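You operate a simulated robot arm through the tools that you are given. There is no shell and no other tool. Be economical: measure what you need, move in short steps, check, and stop when the job is done.

You run a simulated robot arm. Do the job below in one go: nothing can be reset, and whatever is moved stays where it is left.

JOB
Fetch the dustpan and set it on the low shelf of the seat bench. Put the teal spray can from the deck of the bare seat frame on the top of the wash bench and the grey spray can in the yellow grit tub. Put the carton on the top of the tool cart away on the top shelf of the bin rack. Take the work light and put it on the top of the black chest. Put one of the spacers from the top of the dolly on the shelf under the low bench. Open the tools drawer, take the white hollow steel block from the top box of the red chest and put it in the inside of the tools drawer, then shut the drawer. Pull the cabinet door open. Any order will do. Set down upright: spray can, work light, spacer, hollow steel block.

Only the result counts: the job must be done as asked and must still hold three seconds after the hand-in. Knocking over, shifting, dropping, spilling or breaking anything else fails it.

ROBOT AND FRAMES
A 6-joint arm with a two-finger parallel gripper on a trunk, on a base that drives. Base frame: it is fixed to the floor where the robot stands at the start and does not move with it; the origin is under the middle of the robot, x ahead of it, y to its left, z up; the surface under the hand at the start is at about z = 0.78. Readings come in m, rad, newtons and seconds.
Its first joint turns from -2.897 to 2.897 rad. Places, roughly: cabinet door [-5.2, -0.6, 0.5]; carton [-3.75, -6.25, 1]; dustpan (16x15x13 cm) [0.7, 0.2, 0.8]; hollow steel block [-5.5, -5.25, 1]; inside of the tools drawer [-5.4, -2.5, 0.7]; low shelf of the seat bench [1.1, -2.6, 0.3]; shelf under the low bench [1.7, -6.2, 0.2]; spacer (3x3x6 cm) [2.8, -6.3, 0.5]; spacer (4x4x6 cm) [2.8, -6.1, 0.5]; spray can [-1, -1.25, 0.75]; tools drawer [-5.3, -2.5, 0.7]; top of the black chest [-5.5, -3.9, 1]; top of the wash bench [0.8, 0.5, 0.8]; top shelf of the bin rack (101x15 cm) [-4.72, -6.42, 1.24]; work light (9x7x12 cm) [-5.4, -5.3, 1]; yellow grit tub (21x17 cm) [0.98, 0.52, 0.78]. Payload 3.43 kg.
The tool frame sits at the grasp point between the pads (the TCP): z along the fingers, y along the line on which they close. The tips reach 0.034 m beyond it. The gripper opens to 0.128 m. The fingers are 0.024 m wide and 0.012 m thick; the gripper's body (0.048 by 0.13 m) begins 0.096 m behind the TCP.
Orientation is told as [roll, pitch, yaw] about the base's x, y, z axes, in that order, counted from this pose: with the fingers straight down and closing along the base's y, the tool's x points along the base's -x, its y along +y and its z along -z.

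CONTROLS
- The arm moves only by the tool move_arm. Its argument "motion" is a list of rows, each a list of 7 numbers: the opening, from 0 (shut) to 1 (fully open), then the shift along the tool's x, y, z in m, then the turn, a rotation vector about the tool's x, y, z in rad. In form: [[jaw, x, y, z, ax, ay, az], ...]. A call has 1 to 12 rows; each row shifts and turns the commanded pose from where the row before left it, along the tool's axes as they then stand. Each row takes 0.2 s and may step no farther than 0.05 m and 0.15 rad from the row before; otherwise, or with a gripper value out of range, the whole call is refused. A pose out of reach is approached as far as the arm can. The call stops where the force on the tool passes 40 N (or 10 N more than at its start, if that is more) or the arm is blocked; 0.2 s more then pass. The fingers move at their own pace (about 0.153 m/s each) and stop on an object; they squeeze with about 28 N. The grip force told is the motor's: it shows also when the fingers shut on nothing. Time passes only in rows, and 0.2 s behind the last, so rows that do not move let the fingers close. It gives the time, the measured TCP pose, the force on the tool (base axes), the opening and the grip force at its end, in the units of the frame above (readings bear some noise), with the torque about the TCP (base axes, N m) and any sound that the robot's microphone picked up.
- Cameras (640 x 400 px; columns grow to the right, rows downward): "scene" is now at [0.1621, 0.1752, 1.2039]; the picture's right is [-0.43, -0.90, 0.00], its down [-0.42, 0.20, -0.88] and it looks along [0.80, -0.38, -0.47] (base axes); focal length 214 px, centre (320, 200). "wrist" rides on the gripper at [0.076, -0.011, -0.16] in the tool frame; the picture's right is [0.15, 0.99, 0.00], its down [-0.88, 0.13, -0.46] and it looks along [-0.45, 0.07, 0.89] (tool axes); focal length 234 px, centre (320, 200).
- camera(camera): a new picture of that camera. The clock stands still meanwhile.
- roll_base(legs): drives the robot by 1 to 6 legs, each [ahead, left, turn to the left] in m, m and rad, along the robot's own axes; the way and the turn of a leg run together, so that a leg with both is an arc; at most 1.5 m and 3.142 rad a leg. The arm and the cameras ride along, it lands a little off, and it stops where it bumps. It gives what a move gives.
- head_to(pan, tilt): turns the head with the scene camera to pan (to the left, within 2.496 rad either way) and tilt (down, from -0.506 to 1.204), counted from straight ahead of the robot. It gives what a move gives.
- measure_at(camera, pixels): for up to 12 pixels [column, row] of the newest picture of that camera ("zoom" is the newest enlarged one), the place [x, y, z] in the base frame of the surface seen there, good to about 0.002 m, but the place of the scene camera against the robot may be out by one fixed shift of up to 0.012 m in any direction. The clock stands still meanwhile.
- zoom(camera, box): a new picture of the part [left, top, right, bottom] of that camera's present view, enlarged. The clock stands still meanwhile.
- close_job(): hands the job in; it is judged then, once.

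Work in short steps. Measure before you move; look again where a grasp or a placing could have gone wrong, and mend it. You have 329 turns and 204 pictures in all, those below and enlarged ones among them. Open the gripper and draw the arm clear of the work before you hand the job in, unless the task says otherwise; then end with one line.

The tools are called after "Call:" as a command line: name --pt "numbers of a row" for each row, then --argument value for the rest, lists and objects as JSON in quotes. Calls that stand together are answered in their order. move_arm: Moves the arm, as the interface text tells. Its arguments: {"type":"object","properties":{"motion":{"type":"array","items":{"type":"array","items":{"type":"number"}}}},"required":["motion"]} The other tools are called the same way: roll_base (legs) drives the base; head_to (pan, tilt) turns the head that bears the scene camera; camera (camera) takes a picture; measure_at (camera, pixels) gives the place of the surface under pixels of a picture; zoom (camera, box) takes an enlarged picture of a part of a camera's view; close_job () hands the job in.

At the start:

```text
time_s: 0.0
position: [0.6849, 0.1356, 1.0569]
orientation: [0.0, 0.001, 0.0]
force: [-0.3, 0.2, -0.4]
ft_torque: [0.02, -0.01, -0.01]
grip_width: 0.128
grasp_force: 0.1
robot x, y, heading: [0.0029, -0.0018, -0.002]
head pan, tilt: [-0.443, 0.487]
```

scene: 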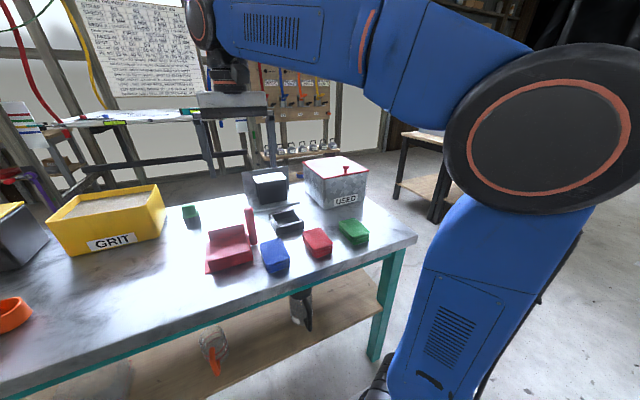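
wrist: 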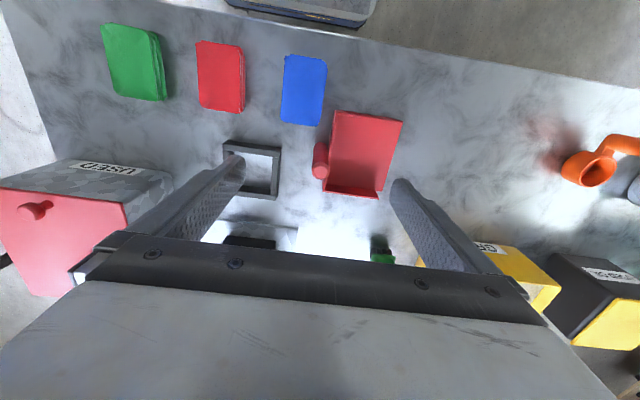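

The red dustpan shows at (230,250) in the scene picture and at (360,150) in the wrist picture. I zoom in on it to see the handle.

Call:
zoom --camera "scene" --box '[160, 140, 400, 290]'

Call:
measure_at --camera "wrist" --pixels '[[321, 150], [321, 172], [340, 112], [402, 122], [376, 195], [328, 190], [360, 150], [300, 210], [430, 160], [460, 130]]'

```text
2.67 times, centred on (280, 215) of scene
```

zoom: 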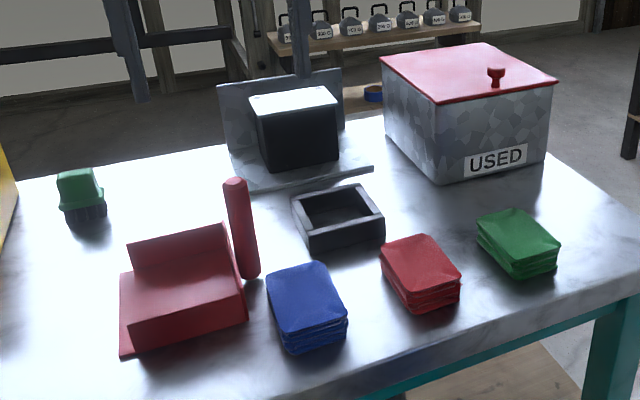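

```text
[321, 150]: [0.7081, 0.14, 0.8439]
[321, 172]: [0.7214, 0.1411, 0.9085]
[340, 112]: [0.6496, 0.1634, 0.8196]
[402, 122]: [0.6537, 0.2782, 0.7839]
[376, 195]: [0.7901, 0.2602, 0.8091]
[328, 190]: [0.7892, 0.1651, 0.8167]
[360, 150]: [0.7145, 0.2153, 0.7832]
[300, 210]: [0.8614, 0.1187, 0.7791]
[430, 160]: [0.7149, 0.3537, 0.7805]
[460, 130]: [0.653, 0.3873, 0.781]
```

The dustpan's handle is an upright post at about (0.72, 0.143), top z ≈ 0.91. Before I pick a grasp I look toward the seat bench at (1.1,-2.6) and the bare seat frame behind me.

Call:
head_to --pan -1.2 --tilt 0.45

Call:
camera --camera "scene"

Call:
head_to --pan -2.2 --tilt 0.3

Call:
camera --camera "scene"

Call:
head_to --pan 2.4 --tilt 0.3

Call:
camera --camera "scene"

```text
time_s: 1.1
position: [0.6844, 0.1349, 1.0566]
orientation: [0.0, -0.001, 0.0]
force: [-0.1, 0.5, 0.1]
ft_torque: [0.02, -0.01, 0.01]
grip_width: 0.1281
grasp_force: 0.0
robot x, y, heading: [-0.001, 0.0034, 0.001]
head pan, tilt: [-1.201, 0.45]
```

```text
200 pictures are left
```

scene: 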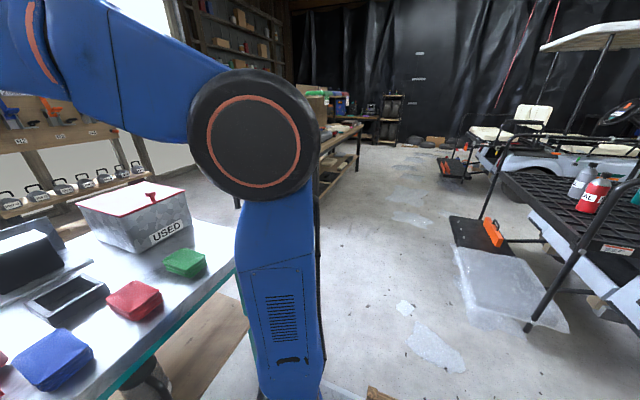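

```text
time_s: 2.4
position: [0.684, 0.1356, 1.0565]
orientation: [0.0, 0.0, -0.001]
force: [-0.5, -0.9, -0.8]
ft_torque: [-0.02, 0.01, -0.03]
grip_width: 0.1279
grasp_force: 0.1
robot x, y, heading: [0.0007, -0.0027, 0.002]
head pan, tilt: [-2.201, 0.3]
```

```text
199 pictures are left
```

scene: 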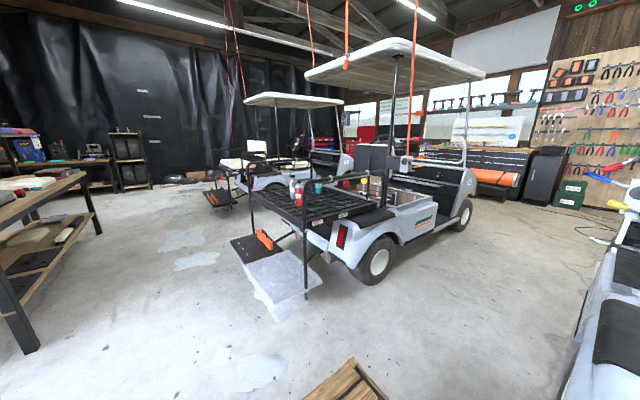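

```text
time_s: 6.0
position: [0.6825, 0.1348, 1.0568]
orientation: [0.001, -0.002, 0.001]
force: [0.0, -0.5, -0.2]
ft_torque: [0.03, 0.0, -0.01]
grip_width: 0.1279
grasp_force: 0.0
robot x, y, heading: [-0.0005, -0.0004, -0.0]
head pan, tilt: [2.4, 0.3]
```

```text
198 pictures are left
```

scene: 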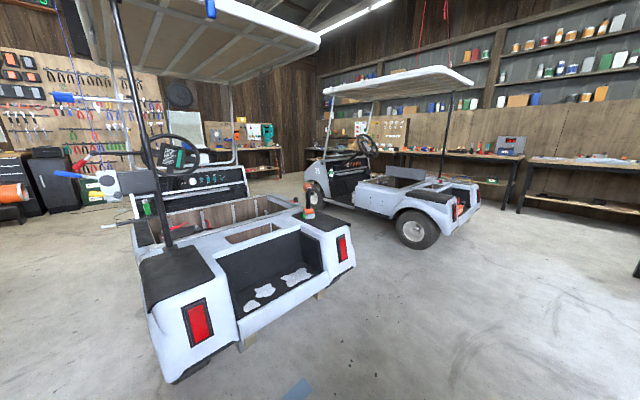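

The bench to the right (0..1.3, -2.6) has a low shelf; the cans stand on the rear deck of the cart behind. I now zoom with the wrist on the dustpan's post to centre the grasp.

Call:
zoom --camera "wrist" --box '[270, 90, 430, 210]'

```text
3.33 times, centred on (350, 150) of wrist
```

zoom: 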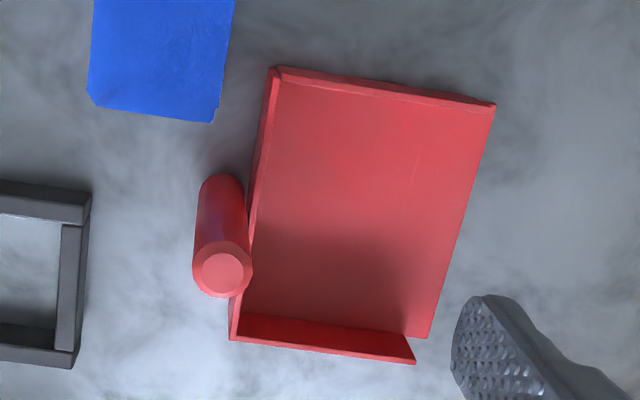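

Call:
measure_at --camera "zoom" --pixels '[[222, 272], [200, 268], [246, 268], [198, 230], [244, 200], [222, 190], [270, 100], [240, 330], [222, 293]]'

```text
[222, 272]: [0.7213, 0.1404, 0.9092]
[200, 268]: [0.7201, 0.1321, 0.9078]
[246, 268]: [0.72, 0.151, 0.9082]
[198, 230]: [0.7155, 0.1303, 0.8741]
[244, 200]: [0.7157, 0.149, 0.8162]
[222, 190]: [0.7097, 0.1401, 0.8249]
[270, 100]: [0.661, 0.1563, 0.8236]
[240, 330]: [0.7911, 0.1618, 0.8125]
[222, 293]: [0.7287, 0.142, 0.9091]
```

The post's axis is at (0.721, 0.1405), radius about 11 mm, top 0.909. I tilt the tool 45° and stop at a pre-grasp.

Call:
move_arm --pt "0.5 0.024 0.003 0.046 0 0 0" --pt "0.5 0.024 0.003 0.046 0 0 0" --pt "0.5 0 0 0 0 -0.131 0" --pt "0.5 0 0 0 0 -0.131 0" --pt "0.5 0 0 0 0 -0.131 0" --pt "0.5 0 0 0 0 -0.131 0" --pt "0.5 0 0 0 0 -0.131 0" --pt "0.5 0 0 0 0 -0.131 0" --pt "0.5 0 0 0 0 0 0"

Call:
camera --camera "wrist"

```text
refused: row 1 steps farther than a row can; nothing moved
```

```text
196 pictures are left
```

wrist: 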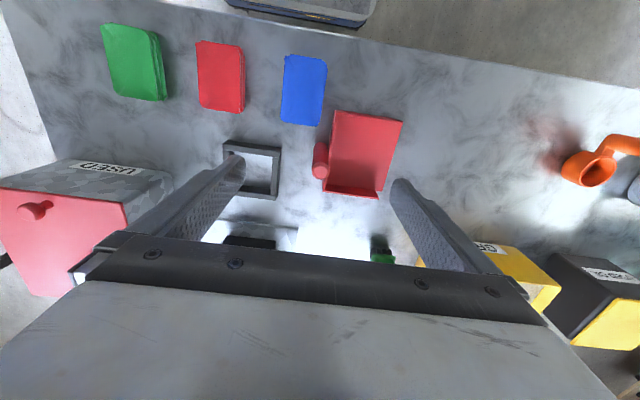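

The first row was 52 mm long; I resend with smaller steps.

Call:
move_arm --pt "0.5 0.016 0.002 0.03 0 0 0" --pt "0.5 0.016 0.002 0.03 0 0 0" --pt "0.5 0.016 0.001 0.031 0 0 0" --pt "0.5 0 0 0 0 -0.131 0" --pt "0.5 0 0 0 0 -0.131 0" --pt "0.5 0 0 0 0 -0.131 0" --pt "0.5 0 0 0 0 -0.131 0" --pt "0.5 0 0 0 0 -0.131 0" --pt "0.5 0 0 0 0 -0.131 0" --pt "0.5 0 0 0 0 0 0"

Call:
camera --camera "wrist"

```text
time_s: 8.2
position: [0.635, 0.1378, 0.9653]
orientation: [-0.001, -0.786, 0.0]
force: [0.0, 0.1, -0.2]
ft_torque: [0.04, -0.02, 0.01]
grip_width: 0.0639
grasp_force: 0.2
robot x, y, heading: [-0.003, -0.0, -0.001]
head pan, tilt: [2.4, 0.3]
```

```text
195 pictures are left
```

wrist: 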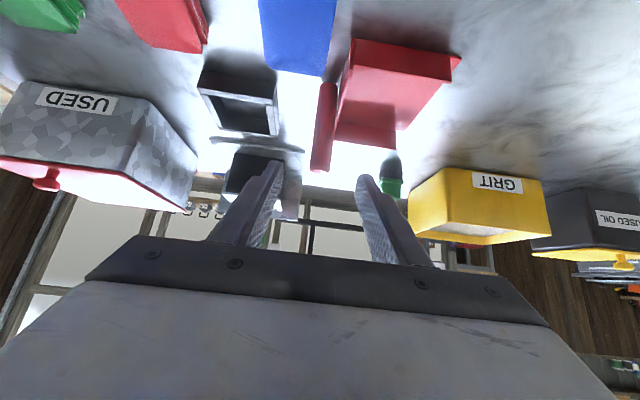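

Lined up 0.12 m short of the post. I slide in along the tool axis and close.

Call:
move_arm --pt "0.5 0 0.002 0.04 0 0 0" --pt "0.5 0 0.001 0.04 0 0 0" --pt "0.5 0 0 0.04 0 0 0" --pt "0.5 0 0 0 0 0 0" --pt "0 0 0 0 0 0 0" --pt "0 0 0 0 0 0 0" --pt "0 0 0 0 0 0 0"

Call:
camera --camera "wrist"

```text
time_s: 9.8
position: [0.7207, 0.1425, 0.8832]
orientation: [-0.001, -0.787, 0.0]
force: [-0.5, 0.6, 0.2]
ft_torque: [0.03, -0.03, 0.03]
grip_width: 0.0249
grasp_force: 28.0
robot x, y, heading: [-0.0028, 0.0025, -0.001]
head pan, tilt: [2.4, 0.3]
```

```text
194 pictures are left
```

wrist: 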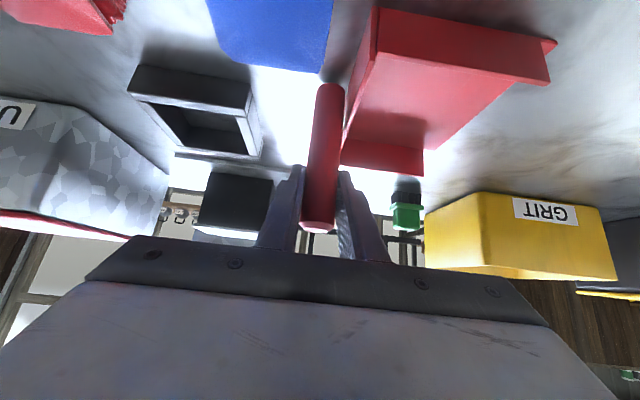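

The post is held (25 mm, 28 N). I lift straight up by 0.18 m.

Call:
move_arm --pt "0 -0.014 0 -0.014 0 0 0" --pt "0 -0.028 0 -0.028 0 0 0" --pt "0 -0.028 0 -0.028 0 0 0" --pt "0 -0.028 0 -0.028 0 0 0" --pt "0 -0.028 0 -0.028 0 0 0"

Call:
camera --camera "wrist"

Call:
head_to --pan -2.0 --tilt 0.75

Call:
camera --camera "scene"

```text
time_s: 11.1
position: [0.7168, 0.1436, 1.0561]
orientation: [-0.001, -0.787, -0.001]
force: [-0.2, -0.5, -0.1]
ft_torque: [0.02, -0.04, -0.03]
grip_width: 0.0001
grasp_force: 28.1
robot x, y, heading: [-0.0025, 0.0006, -0.003]
head pan, tilt: [2.4, 0.3]
```

```text
193 pictures are left
```

wrist: 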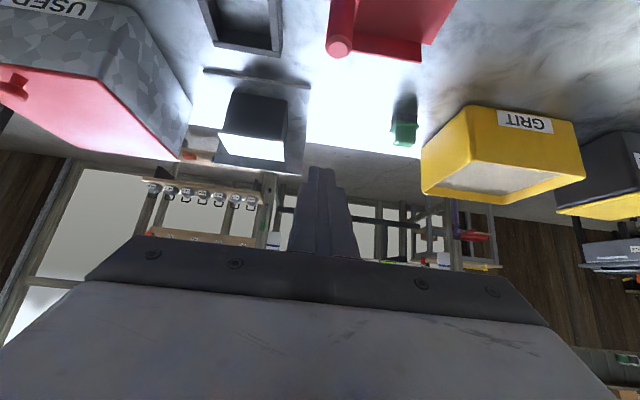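

```text
time_s: 14.6
position: [0.7157, 0.1434, 1.0556]
orientation: [0.0, -0.788, -0.001]
force: [0.2, -0.4, -0.1]
ft_torque: [0.03, 0.01, -0.01]
grip_width: 0.0
grasp_force: 28.2
robot x, y, heading: [-0.0027, -0.0034, 0.0]
head pan, tilt: [-2.0, 0.75]
```

```text
192 pictures are left
```

scene: 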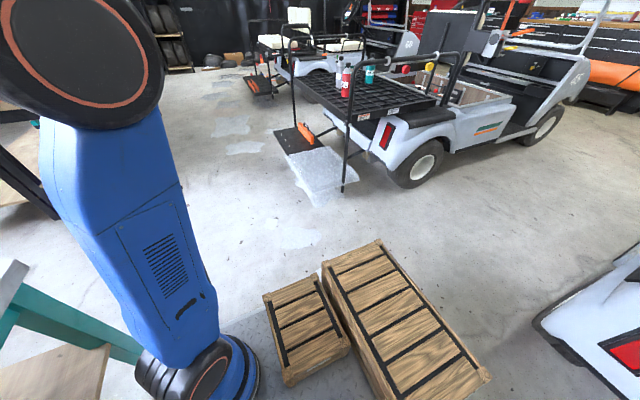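

The grip slipped off (width 0). I look at how the dustpan stands now.

Call:
head_to --pan -0.1 --tilt 0.6

Call:
zoom --camera "wrist" --box '[270, 0, 490, 140]'

Call:
zoom --camera "scene" --box '[160, 100, 480, 300]'

```text
time_s: 16.4
position: [0.7172, 0.1435, 1.0561]
orientation: [0.001, -0.787, 0.0]
force: [-0.4, 0.4, -0.5]
ft_torque: [0.01, 0.0, 0.01]
grip_width: 0.0003
grasp_force: 28.1
robot x, y, heading: [0.0001, -0.0008, 0.002]
head pan, tilt: [-0.099, 0.6]
```

```text
2.86 times, centred on (380, 70) of wrist
```

zoom: 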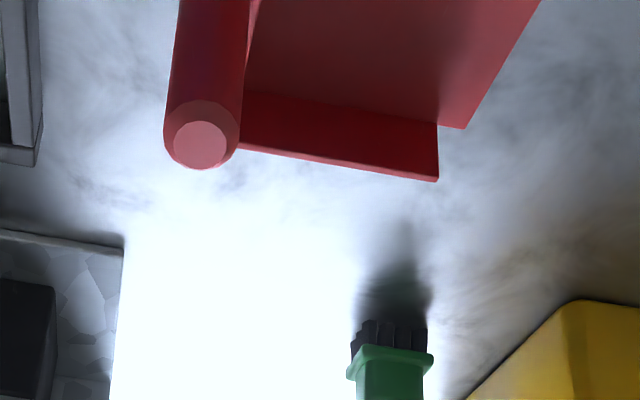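

```text
2.00 times, centred on (320, 200) of scene
```

zoom: 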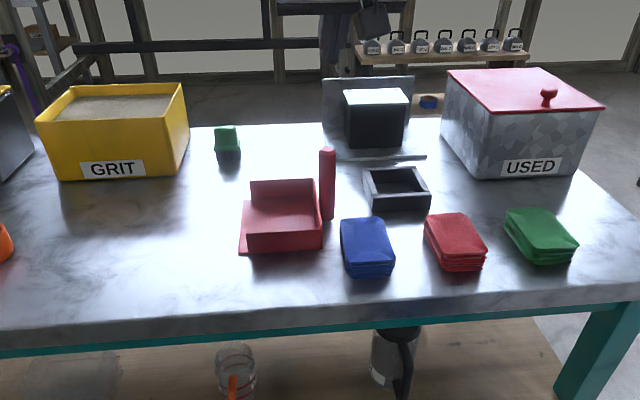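

The dustpan stands unmoved. Before regrasping I want to know how open the seat bench's shelf is, to choose the tool tilt.

Call:
head_to --pan -1.6 --tilt 0.4

Call:
camera --camera "scene"

```text
time_s: 18.1
position: [0.717, 0.1434, 1.0556]
orientation: [-0.001, -0.786, 0.0]
force: [0.6, 0.6, -0.4]
ft_torque: [0.0, 0.04, 0.01]
grip_width: 0.0002
grasp_force: 28.0
robot x, y, heading: [-0.0022, -0.001, -0.002]
head pan, tilt: [-1.6, 0.4]
```

```text
189 pictures are left
```

scene: 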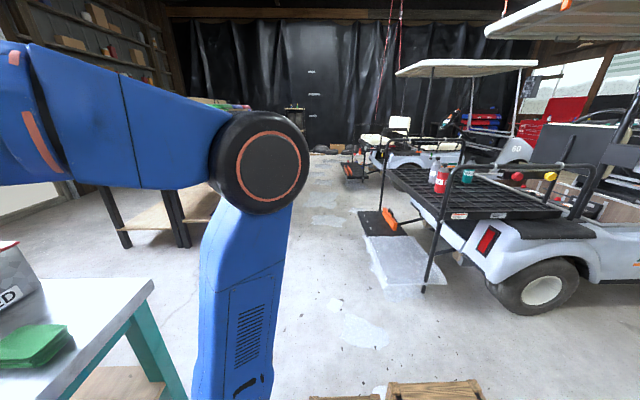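

The arm blocks the bench. I picture the floor to place the wooden crates before driving.

Call:
head_to --pan -2.0 --tilt 0.75

Call:
camera --camera "scene"

Call:
measure_at --camera "scene" --pixels '[[264, 296], [290, 385], [322, 265], [380, 241], [488, 378], [345, 190], [360, 115], [302, 60], [370, 85], [347, 92], [455, 55], [400, 185]]'

```text
time_s: 18.9
position: [0.716, 0.1429, 1.0558]
orientation: [0.001, -0.788, 0.0]
force: [-0.5, 0.4, -0.7]
ft_torque: [0.02, 0.0, -0.03]
grip_width: 0.0
grasp_force: 28.0
robot x, y, heading: [-0.0002, 0.003, -0.003]
head pan, tilt: [-2.0, 0.75]
```

```text
188 pictures are left
```

scene: 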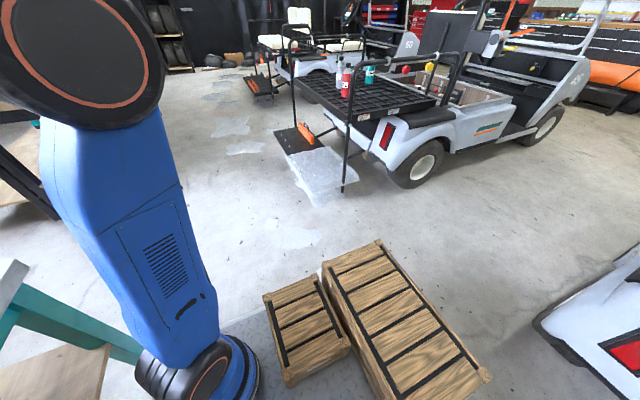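

```text
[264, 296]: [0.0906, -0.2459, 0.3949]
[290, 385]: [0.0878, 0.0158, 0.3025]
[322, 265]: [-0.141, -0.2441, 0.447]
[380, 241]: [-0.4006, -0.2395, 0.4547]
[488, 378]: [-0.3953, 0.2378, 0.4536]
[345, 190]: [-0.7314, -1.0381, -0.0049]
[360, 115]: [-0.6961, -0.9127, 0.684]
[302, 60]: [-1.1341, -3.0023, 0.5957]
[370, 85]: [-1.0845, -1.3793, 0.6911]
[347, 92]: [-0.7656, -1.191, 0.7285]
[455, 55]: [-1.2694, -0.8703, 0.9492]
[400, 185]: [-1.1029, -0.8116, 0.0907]
```

The crates ride on the robot's own rear deck (x −0.4…0.09). I back off, turn right in place and drive toward the bench, then look.

Call:
roll_base --legs '[[-0.15, 0, 0], [0, 0, -1.571], [0.9, 0, 0]]'

Call:
head_to --pan 0.6 --tilt 0.5

Call:
camera --camera "scene"

```text
time_s: 26.7
position: [-0.0272, -1.2041, 1.0581]
orientation: [0.002, -0.791, -1.615]
force: [-0.4, 0.4, -1.3]
ft_torque: [0.0, 0.01, -0.01]
grip_width: 0.0001
grasp_force: 27.7
robot x, y, heading: [-0.1374, -0.4864, -1.613]
head pan, tilt: [-2.0, 0.75]
stopped in leg 3: the robot was blocked; the commanded pose is now the measured one
```

```text
time_s: 29.1
position: [-0.0264, -1.2041, 1.0578]
orientation: [0.002, -0.79, -1.617]
force: [1.3, -0.4, 0.2]
ft_torque: [-0.03, -0.01, -0.03]
grip_width: 0.0
grasp_force: 28.1
robot x, y, heading: [-0.138, -0.4818, -1.618]
head pan, tilt: [0.6, 0.499]
```

```text
187 pictures are left
```

scene: 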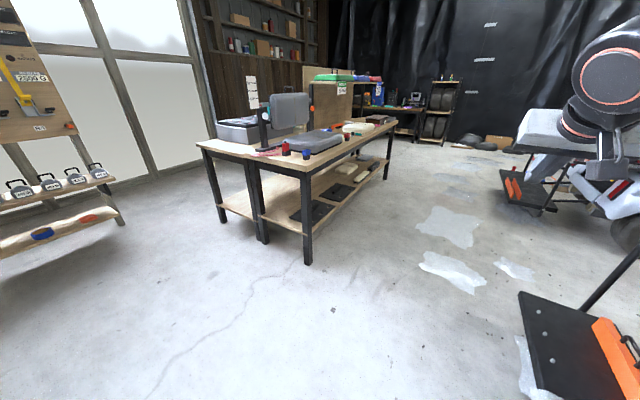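

Blocked by something; the cart's step plate is at (565,345). I measure it, the bench shelf and its surroundings.

Call:
measure_at --camera "scene" --pixels '[[520, 295], [530, 380], [600, 320], [640, 260], [308, 262], [263, 240], [385, 178], [307, 170], [197, 143], [393, 125], [315, 210], [345, 190]]'

Call:
zoom --camera "scene" --box '[180, 90, 420, 280]'

```text
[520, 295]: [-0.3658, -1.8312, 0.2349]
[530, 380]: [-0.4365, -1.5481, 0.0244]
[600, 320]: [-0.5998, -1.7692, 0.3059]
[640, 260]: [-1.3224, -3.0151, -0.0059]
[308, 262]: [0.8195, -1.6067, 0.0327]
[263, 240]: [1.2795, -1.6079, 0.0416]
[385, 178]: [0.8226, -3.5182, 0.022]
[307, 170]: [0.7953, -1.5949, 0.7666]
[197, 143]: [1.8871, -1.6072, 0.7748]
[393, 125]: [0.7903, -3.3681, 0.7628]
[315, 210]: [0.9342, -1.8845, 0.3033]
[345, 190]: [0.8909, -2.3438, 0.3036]
```

```text
2.11 times, centred on (300, 185) of scene
```

zoom: 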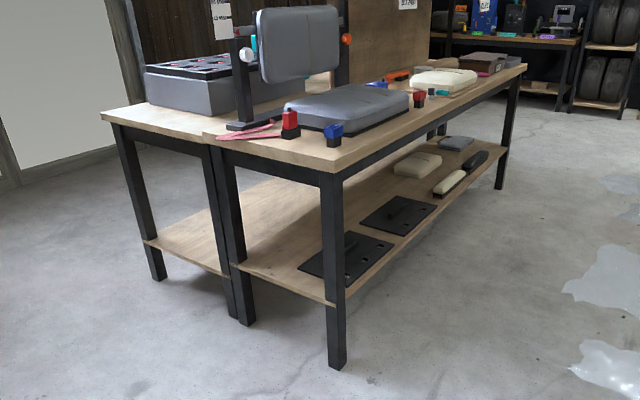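

I need to know what blocked the base: I look down at the floor ahead-right and ahead-left.

Call:
head_to --pan -0.7 --tilt 0.9

Call:
camera --camera "scene"

Call:
head_to --pan 1.0 --tilt 0.9

Call:
camera --camera "scene"

```text
time_s: 30.5
position: [-0.0248, -1.2049, 1.058]
orientation: [0.003, -0.79, -1.615]
force: [0.6, 0.3, -0.1]
ft_torque: [-0.01, -0.02, -0.02]
grip_width: 0.0
grasp_force: 27.9
robot x, y, heading: [-0.1379, -0.4799, -1.62]
head pan, tilt: [-0.7, 0.901]
```

```text
185 pictures are left
```

scene: 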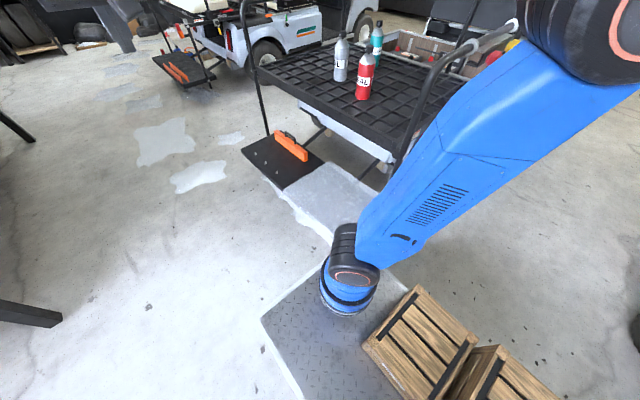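

```text
time_s: 32.2
position: [-0.0259, -1.2029, 1.0577]
orientation: [0.0, -0.789, -1.614]
force: [0.0, -0.6, -0.3]
ft_torque: [-0.04, 0.0, 0.0]
grip_width: 0.0001
grasp_force: 27.9
robot x, y, heading: [-0.1373, -0.4808, -1.612]
head pan, tilt: [1.0, 0.901]
```

```text
184 pictures are left
```

scene: 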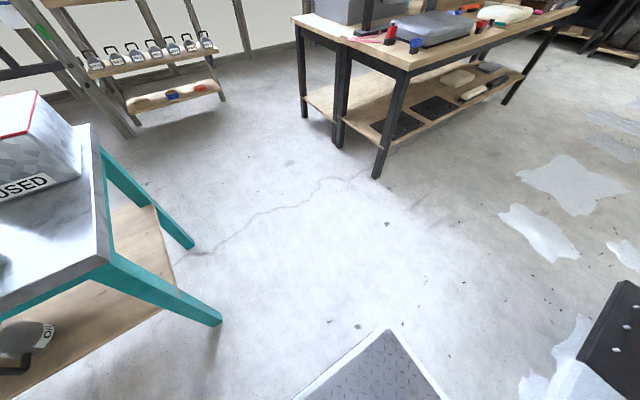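

The deck plate's front touches the cart's low white step. I measure the deck's corners and the table leg.

Call:
measure_at --camera "scene" --pixels '[[388, 330], [300, 396], [445, 396], [218, 322], [192, 246], [95, 270], [90, 130], [376, 175], [575, 380]]'

Call:
head_to --pan -0.7 --tilt 0.9

Call:
camera --camera "scene"

Call:
measure_at --camera "scene" --pixels '[[262, 320], [330, 260], [333, 240], [300, 210], [285, 188], [330, 165], [340, 65], [376, 48], [366, 70], [410, 265], [270, 135], [395, 150]]'

```text
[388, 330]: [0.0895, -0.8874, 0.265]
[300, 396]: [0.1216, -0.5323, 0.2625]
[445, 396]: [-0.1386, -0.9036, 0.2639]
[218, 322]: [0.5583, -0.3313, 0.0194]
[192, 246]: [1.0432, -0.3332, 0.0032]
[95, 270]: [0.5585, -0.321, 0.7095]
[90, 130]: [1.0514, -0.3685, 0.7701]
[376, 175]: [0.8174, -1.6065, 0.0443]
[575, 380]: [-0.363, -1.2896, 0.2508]
```

```text
time_s: 34.0
position: [-0.026, -1.2041, 1.0567]
orientation: [0.0, -0.789, -1.613]
force: [0.2, -0.5, 0.0]
ft_torque: [-0.01, 0.02, -0.03]
grip_width: 0.0001
grasp_force: 27.7
robot x, y, heading: [-0.1361, -0.4854, -1.617]
head pan, tilt: [-0.7, 0.901]
```

```text
183 pictures are left
```

scene: 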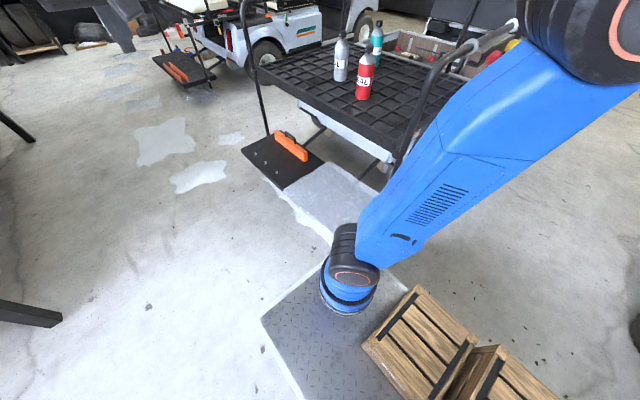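

```text
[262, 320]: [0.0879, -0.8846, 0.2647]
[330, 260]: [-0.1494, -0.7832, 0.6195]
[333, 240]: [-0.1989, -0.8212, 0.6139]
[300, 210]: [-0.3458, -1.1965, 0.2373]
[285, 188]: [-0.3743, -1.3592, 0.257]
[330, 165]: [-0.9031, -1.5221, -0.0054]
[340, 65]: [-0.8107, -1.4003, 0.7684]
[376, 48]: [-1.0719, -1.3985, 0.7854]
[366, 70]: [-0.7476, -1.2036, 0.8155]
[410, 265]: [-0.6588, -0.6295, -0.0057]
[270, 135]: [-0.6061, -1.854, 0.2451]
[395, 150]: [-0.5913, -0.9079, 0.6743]
```

Footprint of the robot: 0.41 m ahead, 0.24 m each side. Since the gripper is empty here, I do the cans first; I look to the right-rear to see whether there is room to strafe right toward x ≈ −0.8.

Call:
head_to --pan -1.9 --tilt 0.7

Call:
camera --camera "scene"

```text
time_s: 35.4
position: [-0.0265, -1.2041, 1.0576]
orientation: [0.0, -0.791, -1.613]
force: [-0.8, -0.2, -0.2]
ft_torque: [0.02, 0.01, -0.02]
grip_width: 0.0001
grasp_force: 28.1
robot x, y, heading: [-0.1407, -0.4827, -1.616]
head pan, tilt: [-1.901, 0.7]
```

```text
182 pictures are left
```

scene: 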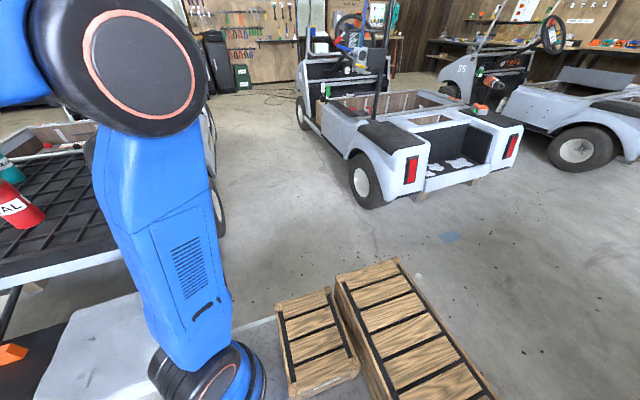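

Call:
measure_at --camera "scene" --pixels '[[370, 205], [400, 188], [500, 172], [220, 230], [215, 180], [10, 345], [240, 290], [100, 262], [40, 275]]'

Call:
head_to --pan -1.3 --tilt 0.8

Call:
camera --camera "scene"

```text
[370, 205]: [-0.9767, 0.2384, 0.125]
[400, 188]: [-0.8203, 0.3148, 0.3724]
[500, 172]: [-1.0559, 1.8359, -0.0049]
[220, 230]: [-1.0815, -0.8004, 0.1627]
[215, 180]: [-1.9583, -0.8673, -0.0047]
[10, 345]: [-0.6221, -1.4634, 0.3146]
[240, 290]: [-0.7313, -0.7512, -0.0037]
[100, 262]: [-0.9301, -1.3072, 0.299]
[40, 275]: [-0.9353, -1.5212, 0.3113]
```

```text
time_s: 36.4
position: [-0.0266, -1.2046, 1.0576]
orientation: [0.002, -0.789, -1.615]
force: [0.1, -0.2, 0.3]
ft_torque: [0.0, 0.01, 0.01]
grip_width: 0.0
grasp_force: 28.2
robot x, y, heading: [-0.1403, -0.4824, -1.616]
head pan, tilt: [-1.3, 0.799]
```

```text
181 pictures are left
```

scene: 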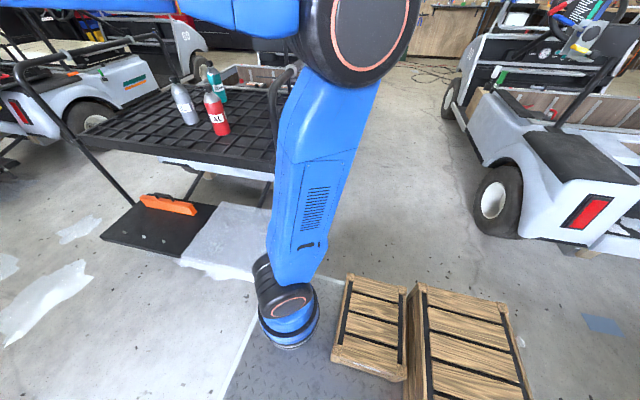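

I zoom on the cans for exact positions.

Call:
zoom --camera "scene" --box '[60, 40, 320, 200]'

Call:
measure_at --camera "scene" --pixels '[[174, 84], [188, 108], [190, 122], [207, 92], [218, 115], [210, 68], [215, 82], [219, 98], [275, 125], [290, 75], [70, 140], [20, 75]]'

```text
2.46 times, centred on (190, 120) of scene
```

zoom: 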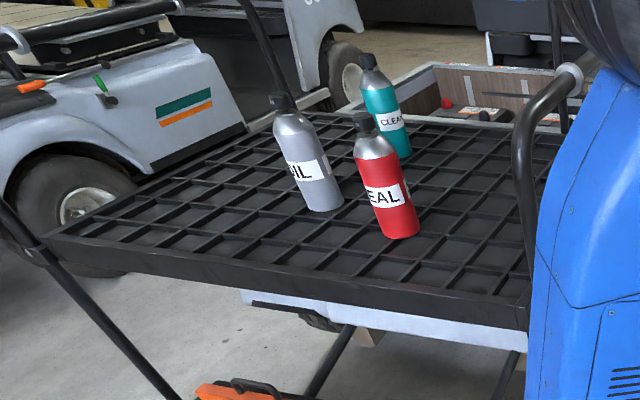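

```text
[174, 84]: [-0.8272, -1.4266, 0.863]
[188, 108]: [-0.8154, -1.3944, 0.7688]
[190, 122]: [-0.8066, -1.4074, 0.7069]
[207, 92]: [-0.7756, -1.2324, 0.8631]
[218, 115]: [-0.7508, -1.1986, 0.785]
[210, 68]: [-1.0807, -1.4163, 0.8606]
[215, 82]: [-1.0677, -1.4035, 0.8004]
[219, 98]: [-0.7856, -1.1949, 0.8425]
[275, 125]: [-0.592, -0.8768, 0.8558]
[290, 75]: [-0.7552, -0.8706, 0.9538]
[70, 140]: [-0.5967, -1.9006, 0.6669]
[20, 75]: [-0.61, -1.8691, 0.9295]
```

Cans: grey (−0.82,−1.41), red (−0.77,−1.22), teal (−1.08,−1.41), tops ≈0.87; rails flank the deck in y, open toward +x. I'll park alongside at about (−0.03,−1.41), heading −y, with the cart on my right.

Call:
roll_base --legs '[[0, 0.13, 0.045], [0.93, 0, 0]]'

Call:
move_arm --pt "0.5 0 -0.05 0 0.047 0 0.047" --pt "0.7 0 -0.05 0 0.047 0 0.047" --pt "0.8 0 -0.05 0 0.047 0 0.047" --pt "0.8 0 -0.05 0 0.047 0 0.047" --pt "0.8 0 -0.05 0 0.047 0 0.047" --pt "0.8 0 -0.05 0 0.047 0 0.047" --pt "0.8 0 -0.05 0 0.047 0 0.047" --pt "0.8 0 -0.05 0 0.047 0 0.047" --pt "0.8 0 -0.05 0 0.047 0 0.047" --pt "0.8 0 -0.05 0 0.047 0 0.047" --pt "0.8 0 -0.05 0 0.047 0 0.047" --pt "0.8 0 -0.05 0 0.047 0 0.047"

```text
time_s: 42.1
position: [0.1149, -2.1211, 1.0575]
orientation: [0.003, -0.787, -1.59]
force: [-0.4, -0.2, 0.8]
ft_torque: [-0.02, 0.02, -0.02]
grip_width: 0.0
grasp_force: 28.3
robot x, y, heading: [-0.0157, -1.3992, -1.59]
head pan, tilt: [-1.3, 0.799]
```

```text
time_s: 44.7
position: [-0.4291, -1.9036, 1.0556]
orientation: [0.005, -0.787, -2.386]
force: [0.4, 0.1, 0.6]
ft_torque: [0.0, 0.02, -0.04]
grip_width: 0.1026
grasp_force: 0.1
robot x, y, heading: [-0.0149, -1.4037, -1.584]
head pan, tilt: [-1.3, 0.799]
```

Base is in place. I continue the sweep until the tool points toward −x.

Call:
move_arm --pt "0.8 0 -0.045 0 0.0445 0 0.0445" --pt "0.8 0 -0.045 0 0.0445 0 0.0445" --pt "0.8 0 -0.045 0 0.0445 0 0.0445" --pt "0.8 0 -0.045 0 0.0445 0 0.0445" --pt "0.8 0 -0.045 0 0.0445 0 0.0445" --pt "0.8 0 -0.045 0 0.0445 0 0.0445" --pt "0.8 0 -0.045 0 0.0445 0 0.0445" --pt "0.8 0 -0.045 0 0.0445 0 0.0445" --pt "0.8 0 -0.045 0 0.0445 0 0.0445" --pt "0.8 0 -0.045 0 0.0445 0 0.0445" --pt "0.8 0 -0.045 0 0.0445 0 0.0445" --pt "0.8 0 -0.045 0 0.0445 0 0.0445"

Call:
camera --camera "wrist"

```text
time_s: 47.3
position: [-0.6377, -1.4208, 1.0576]
orientation: [0.004, -0.787, 3.143]
force: [0.4, 0.7, 0.8]
ft_torque: [0.04, -0.02, -0.01]
grip_width: 0.1025
grasp_force: 0.0
robot x, y, heading: [-0.014, -1.4051, -1.586]
head pan, tilt: [-1.3, 0.799]
```

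```text
179 pictures are left
```

wrist: 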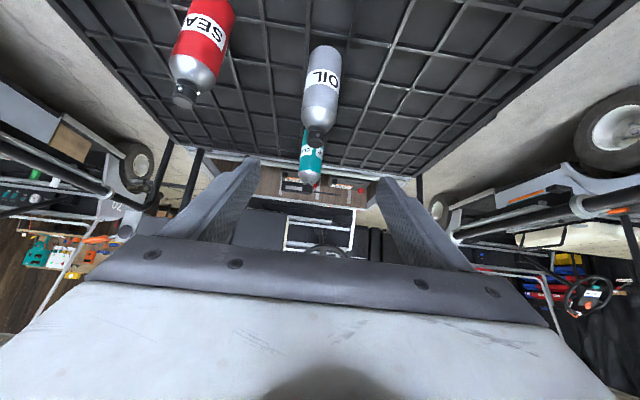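

The grey can "OIL" is straight ahead at (320,90), the teal one behind it. I zoom and measure it.

Call:
zoom --camera "wrist" --box '[160, 0, 440, 200]'

Call:
measure_at --camera "wrist" --pixels '[[303, 80], [320, 80], [341, 80], [322, 48], [313, 112], [315, 133], [335, 105], [304, 105], [200, 60], [313, 145], [302, 160], [322, 160]]'

```text
2.00 times, centred on (300, 100) of wrist
```

zoom: 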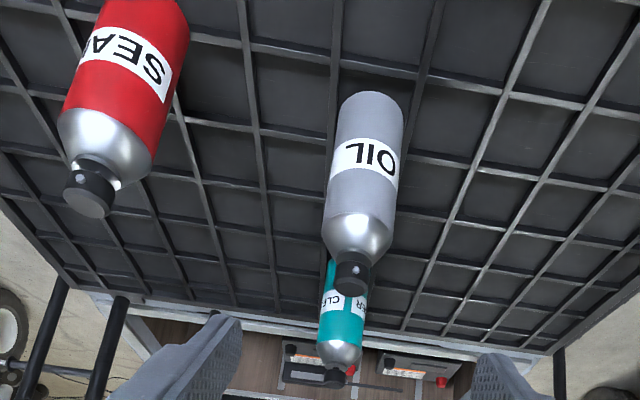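

```text
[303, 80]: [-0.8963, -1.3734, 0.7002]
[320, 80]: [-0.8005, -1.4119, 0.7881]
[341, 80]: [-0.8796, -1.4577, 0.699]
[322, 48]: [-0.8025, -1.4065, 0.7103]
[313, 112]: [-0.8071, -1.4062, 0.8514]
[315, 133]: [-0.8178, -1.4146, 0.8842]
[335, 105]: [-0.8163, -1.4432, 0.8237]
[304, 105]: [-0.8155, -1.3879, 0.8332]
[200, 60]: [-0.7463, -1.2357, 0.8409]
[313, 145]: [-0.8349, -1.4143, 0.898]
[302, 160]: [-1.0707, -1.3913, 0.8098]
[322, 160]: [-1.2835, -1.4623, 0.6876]
```

Grey can axis ≈ (−0.829,−1.414), diameter ≈0.058, base 0.70, shoulder ≈0.84. I go in along the 45° axis to TCP z≈0.805 and close.

Call:
move_arm --pt "0.8 0.022 -0.0035 0.04 0 0 0" --pt "0.8 0.022 -0.0035 0.04 0 0 0" --pt "0.8 0 0 0.047 0 0 0" --pt "0.8 0 0 0.047 0 0 0" --pt "0.8 0 0 0.047 0 0 0" --pt "0.8 0 0 0.047 0 0 0" --pt "0.8 0 0 0.046 0 0 0" --pt "0.8 0 0 0 0 0 0"

Call:
camera --camera "wrist"

```text
time_s: 49.1
position: [-0.8317, -1.415, 0.8005]
orientation: [0.005, -0.785, 3.141]
force: [0.2, 0.2, -0.2]
ft_torque: [-0.04, 0.01, 0.0]
grip_width: 0.1025
grasp_force: 0.1
robot x, y, heading: [-0.0163, -1.4024, -1.588]
head pan, tilt: [-1.3, 0.799]
```

```text
177 pictures are left
```

wrist: 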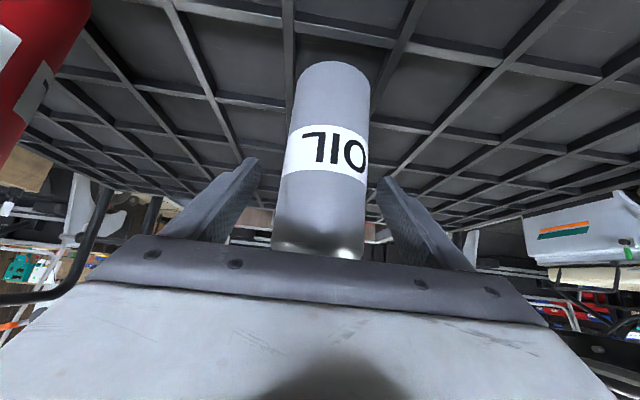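

The can sits between the fingers. I close and lift gently 5 cm to test.

Call:
move_arm --pt "0 0 0 0 0 0 0" --pt "0 0 0 0 0 0 0" --pt "0 0 0 0 0 0 0" --pt "0 -0.007 0 -0.007 0 0 0" --pt "0 -0.014 0 -0.014 0 0 0" --pt "0 -0.014 0 -0.014 0 0 0"

Call:
camera --camera "wrist"

```text
time_s: 50.5
position: [-0.8305, -1.4147, 0.8515]
orientation: [0.003, -0.782, 3.14]
force: [-0.7, 0.6, -2.8]
ft_torque: [0.01, -0.01, 0.0]
grip_width: 0.0645
grasp_force: 27.8
robot x, y, heading: [-0.0151, -1.403, -1.588]
head pan, tilt: [-1.3, 0.799]
```

```text
176 pictures are left
```

wrist: 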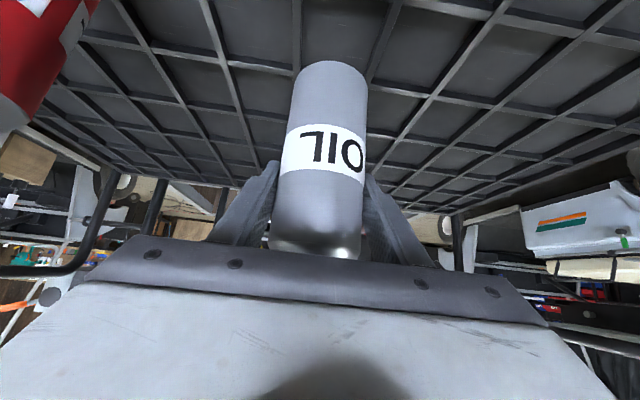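

The grey can holds (0.0645 m, ~2.8 N). I retract along the tool axis up and back, then shift the base left, turn π and drive to the wash bench with the arm on the table side.

Call:
move_arm --pt "0 0 0 -0.03 0 0 0" --pt "0 0 0 -0.047 0 0 0" --pt "0 0 0 -0.047 0 0 0" --pt "0 0 0 -0.047 0 0 0" --pt "0 0 0 -0.047 0 0 0" --pt "0 0 0 -0.047 0 0 0" --pt "0 0 0 -0.02 0 0 0"

Call:
roll_base --legs '[[0, 0.22, 0], [0, 0, 1.58], [0, 0, 1.58]]'

```text
time_s: 52.1
position: [-0.6299, -1.4126, 1.0537]
orientation: [0.005, -0.785, 3.14]
force: [-0.2, 0.7, -2.7]
ft_torque: [0.02, 0.01, 0.02]
grip_width: 0.0641
grasp_force: 27.9
robot x, y, heading: [-0.0178, -1.4029, -1.587]
head pan, tilt: [-1.3, 0.799]
```

```text
time_s: 61.4
position: [0.8095, -1.3932, 1.0533]
orientation: [0.004, -0.784, 0.007]
force: [0.4, -0.1, -2.2]
ft_torque: [0.0, 0.04, -0.01]
grip_width: 0.0642
grasp_force: 28.1
robot x, y, heading: [0.1969, -1.4076, 1.562]
head pan, tilt: [-1.3, 0.799]
```

I raise the can 0.15 m for clearance over the table goods, then drive north beside the table.

Call:
move_arm --pt "0 -0.0265 0 -0.0265 0 0 0" --pt "0 -0.0265 0 -0.0265 0 0 0" --pt "0 -0.0265 0 -0.0265 0 0 0" --pt "0 -0.0265 0 -0.0265 0 0 0"

Call:
roll_base --legs '[[1.2, 0, 0], [0.6, 0, 0]]'

Call:
head_to --pan -1.0 --tilt 0.6

Call:
camera --camera "scene"

Call:
camera --camera "wrist"

```text
time_s: 62.4
position: [0.8091, -1.3934, 1.2069]
orientation: [0.004, -0.783, 0.006]
force: [-0.7, -0.8, -3.5]
ft_torque: [0.03, 0.06, 0.01]
grip_width: 0.0646
grasp_force: 27.9
robot x, y, heading: [0.1956, -1.4051, 1.557]
head pan, tilt: [-1.3, 0.799]
```

```text
time_s: 71.5
position: [0.8008, 0.4322, 1.2059]
orientation: [0.004, -0.783, 0.027]
force: [-0.7, -0.3, -2.4]
ft_torque: [0.0, 0.01, 0.03]
grip_width: 0.0642
grasp_force: 28.6
robot x, y, heading: [0.1915, 0.407, 1.587]
head pan, tilt: [-1.3, 0.799]
```

```text
time_s: 72.3
position: [0.8012, 0.4314, 1.2071]
orientation: [0.004, -0.785, 0.027]
force: [-0.3, -0.4, -3.1]
ft_torque: [0.02, 0.02, 0.0]
grip_width: 0.0639
grasp_force: 27.9
robot x, y, heading: [0.1892, 0.406, 1.584]
head pan, tilt: [-1.0, 0.6]
```

```text
175 pictures are left
```

scene: 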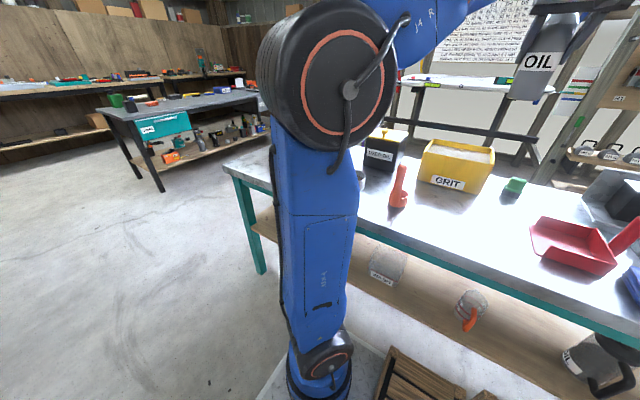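

```text
174 pictures are left
```

wrist: 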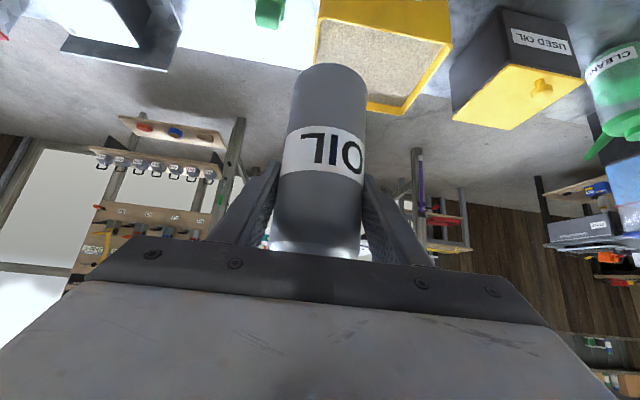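

The tub's sand shows at (400,50) in the wrist picture. I measure rim and sand.

Call:
measure_at --camera "wrist" --pixels '[[365, 105], [405, 112], [450, 45], [320, 62], [322, 3], [452, 3], [390, 75], [380, 30], [420, 40], [350, 40]]'

Call:
measure_at --camera "scene" --pixels '[[428, 140], [495, 152], [420, 178], [475, 193], [450, 152], [470, 160]]'

```text
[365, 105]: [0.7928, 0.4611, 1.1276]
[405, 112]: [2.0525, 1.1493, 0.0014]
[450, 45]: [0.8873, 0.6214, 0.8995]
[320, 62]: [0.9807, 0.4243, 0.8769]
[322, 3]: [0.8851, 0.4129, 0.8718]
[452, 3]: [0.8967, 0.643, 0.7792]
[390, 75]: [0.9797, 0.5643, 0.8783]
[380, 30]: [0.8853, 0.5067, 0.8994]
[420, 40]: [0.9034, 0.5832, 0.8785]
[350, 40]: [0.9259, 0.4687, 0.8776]
```

```text
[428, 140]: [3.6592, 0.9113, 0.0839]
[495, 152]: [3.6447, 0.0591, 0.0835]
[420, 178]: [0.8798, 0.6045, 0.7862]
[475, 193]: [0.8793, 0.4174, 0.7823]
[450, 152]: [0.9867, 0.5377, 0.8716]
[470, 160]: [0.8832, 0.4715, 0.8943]
```

Sand at z 0.878, rim 0.90, tub interior centred near (0.97,0.52). I move above it and down until the can is about 2.5 cm over the sand.

Call:
move_arm --pt "0 -0.0235 0.017 0.0235 0 0 0" --pt "0 -0.0235 0.017 0.0235 0 0 0" --pt "0 -0.0235 0.017 0.0235 0 0 0" --pt "0 -0.0235 0.017 0.0235 0 0 0" --pt "0 -0.0235 0.017 0.0235 0 0 0" --pt "0 0.0283 0 0.0283 0 0 0" --pt "0 0.0283 0 0.0283 0 0 0" --pt "0 0.0283 0 0.0283 0 0 0" --pt "0 0.0283 0 0.0283 0 0 0" --pt "0 0.0283 0 0.0283 0 0 0" --pt "0 0 0 0 0 0 0"

Call:
camera --camera "wrist"

Call:
zoom --camera "scene" --box '[380, 60, 600, 210]'

```text
time_s: 74.7
position: [0.9652, 0.5214, 1.0062]
orientation: [0.004, -0.783, 0.029]
force: [-0.2, 0.2, -3.2]
ft_torque: [0.0, 0.03, 0.01]
grip_width: 0.0642
grasp_force: 28.0
robot x, y, heading: [0.1855, 0.4074, 1.58]
head pan, tilt: [-1.0, 0.6]
```

```text
173 pictures are left
```

wrist: 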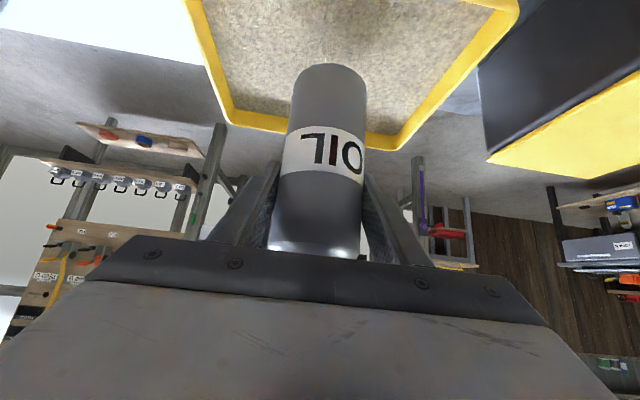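

```text
2.67 times, centred on (490, 135) of scene
```

zoom: 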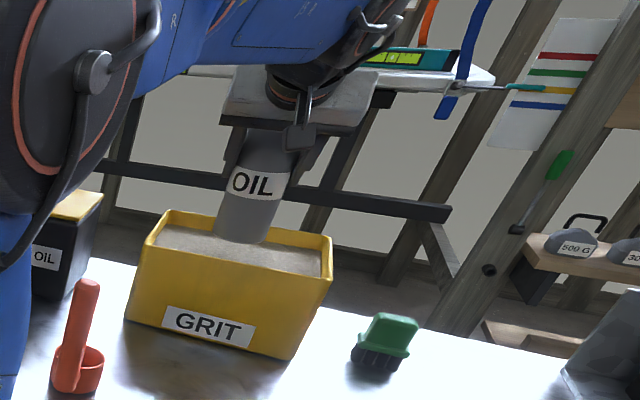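

The can hangs over the sand. I lower in small steps and read the force.

Call:
move_arm --pt "0 0.0057 0 0.0057 0 0 0" --pt "0 0.0057 0 0.0057 0 0 0" --pt "0 0.0028 0 0.0028 0 0 0" --pt "0 0 0 0 0 0 0"

```text
time_s: 75.7
position: [0.9654, 0.5225, 0.9857]
orientation: [0.006, -0.783, 0.028]
force: [0.2, -1.1, -2.6]
ft_torque: [0.0, 0.01, 0.02]
grip_width: 0.0643
grasp_force: 28.3
robot x, y, heading: [0.1925, 0.4078, 1.582]
head pan, tilt: [-1.0, 0.6]
```

Call:
move_arm --pt "0 0.0021 0 0.0021 0 0 0" --pt "0 0.0021 0 0.0021 0 0 0" --pt "0 0 0 0 0 0 0"

```text
time_s: 76.5
position: [0.9653, 0.5216, 0.98]
orientation: [0.005, -0.783, 0.027]
force: [-0.3, -1.2, -3.2]
ft_torque: [0.0, 0.03, 0.01]
grip_width: 0.0638
grasp_force: 27.6
robot x, y, heading: [0.1851, 0.405, 1.588]
head pan, tilt: [-1.0, 0.6]
```

No contact yet; I continue by 3 mm steps.

Call:
move_arm --pt "0 0.0021 0 0.0021 0 0 0" --pt "0 0 0 0 0 0 0"

Call:
move_arm --pt "0 0.0021 0 0.0021 0 0 0" --pt "0 0 0 0 0 0 0"

```text
time_s: 77.1
position: [0.9647, 0.5238, 0.9771]
orientation: [0.005, -0.784, 0.028]
force: [0.4, 0.0, -3.6]
ft_torque: [0.04, 0.04, -0.01]
grip_width: 0.0642
grasp_force: 28.1
robot x, y, heading: [0.1895, 0.4039, 1.584]
head pan, tilt: [-1.0, 0.6]
```

```text
time_s: 77.7
position: [0.965, 0.5226, 0.9745]
orientation: [0.005, -0.783, 0.028]
force: [0.1, 0.1, -2.9]
ft_torque: [0.04, 0.01, 0.01]
grip_width: 0.0637
grasp_force: 27.8
robot x, y, heading: [0.19, 0.4088, 1.587]
head pan, tilt: [-1.0, 0.6]
```

Call:
zoom --camera "scene" --box '[410, 90, 530, 200]'

```text
3.64 times, centred on (470, 145) of scene
```

zoom: 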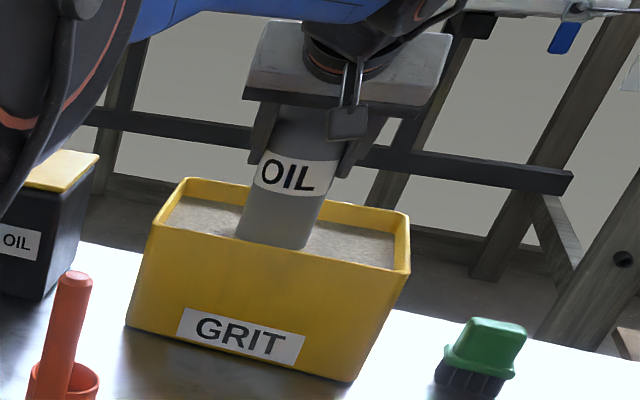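

Bottom still seems slightly above; I keep lowering.

Call:
move_arm --pt "0 0.0021 0 0.0021 0 0 0" --pt "0 0.0014 0 0.0014 0 0 0" --pt "0 0 0 0 0 0 0"

Call:
move_arm --pt "0 0.0021 0 0.0021 0 0 0" --pt "0 0 0 0 0 0 0"

```text
time_s: 78.5
position: [0.9644, 0.5221, 0.9685]
orientation: [0.003, -0.784, 0.027]
force: [-0.2, -0.3, -2.9]
ft_torque: [0.03, -0.02, 0.01]
grip_width: 0.064
grasp_force: 28.4
robot x, y, heading: [0.1887, 0.402, 1.585]
head pan, tilt: [-1.0, 0.6]
```

```text
time_s: 79.1
position: [0.9643, 0.5227, 0.9672]
orientation: [0.005, -0.783, 0.027]
force: [-1.2, 0.7, -2.5]
ft_torque: [0.0, 0.06, 0.03]
grip_width: 0.0641
grasp_force: 28.0
robot x, y, heading: [0.1885, 0.4042, 1.583]
head pan, tilt: [-1.0, 0.6]
```

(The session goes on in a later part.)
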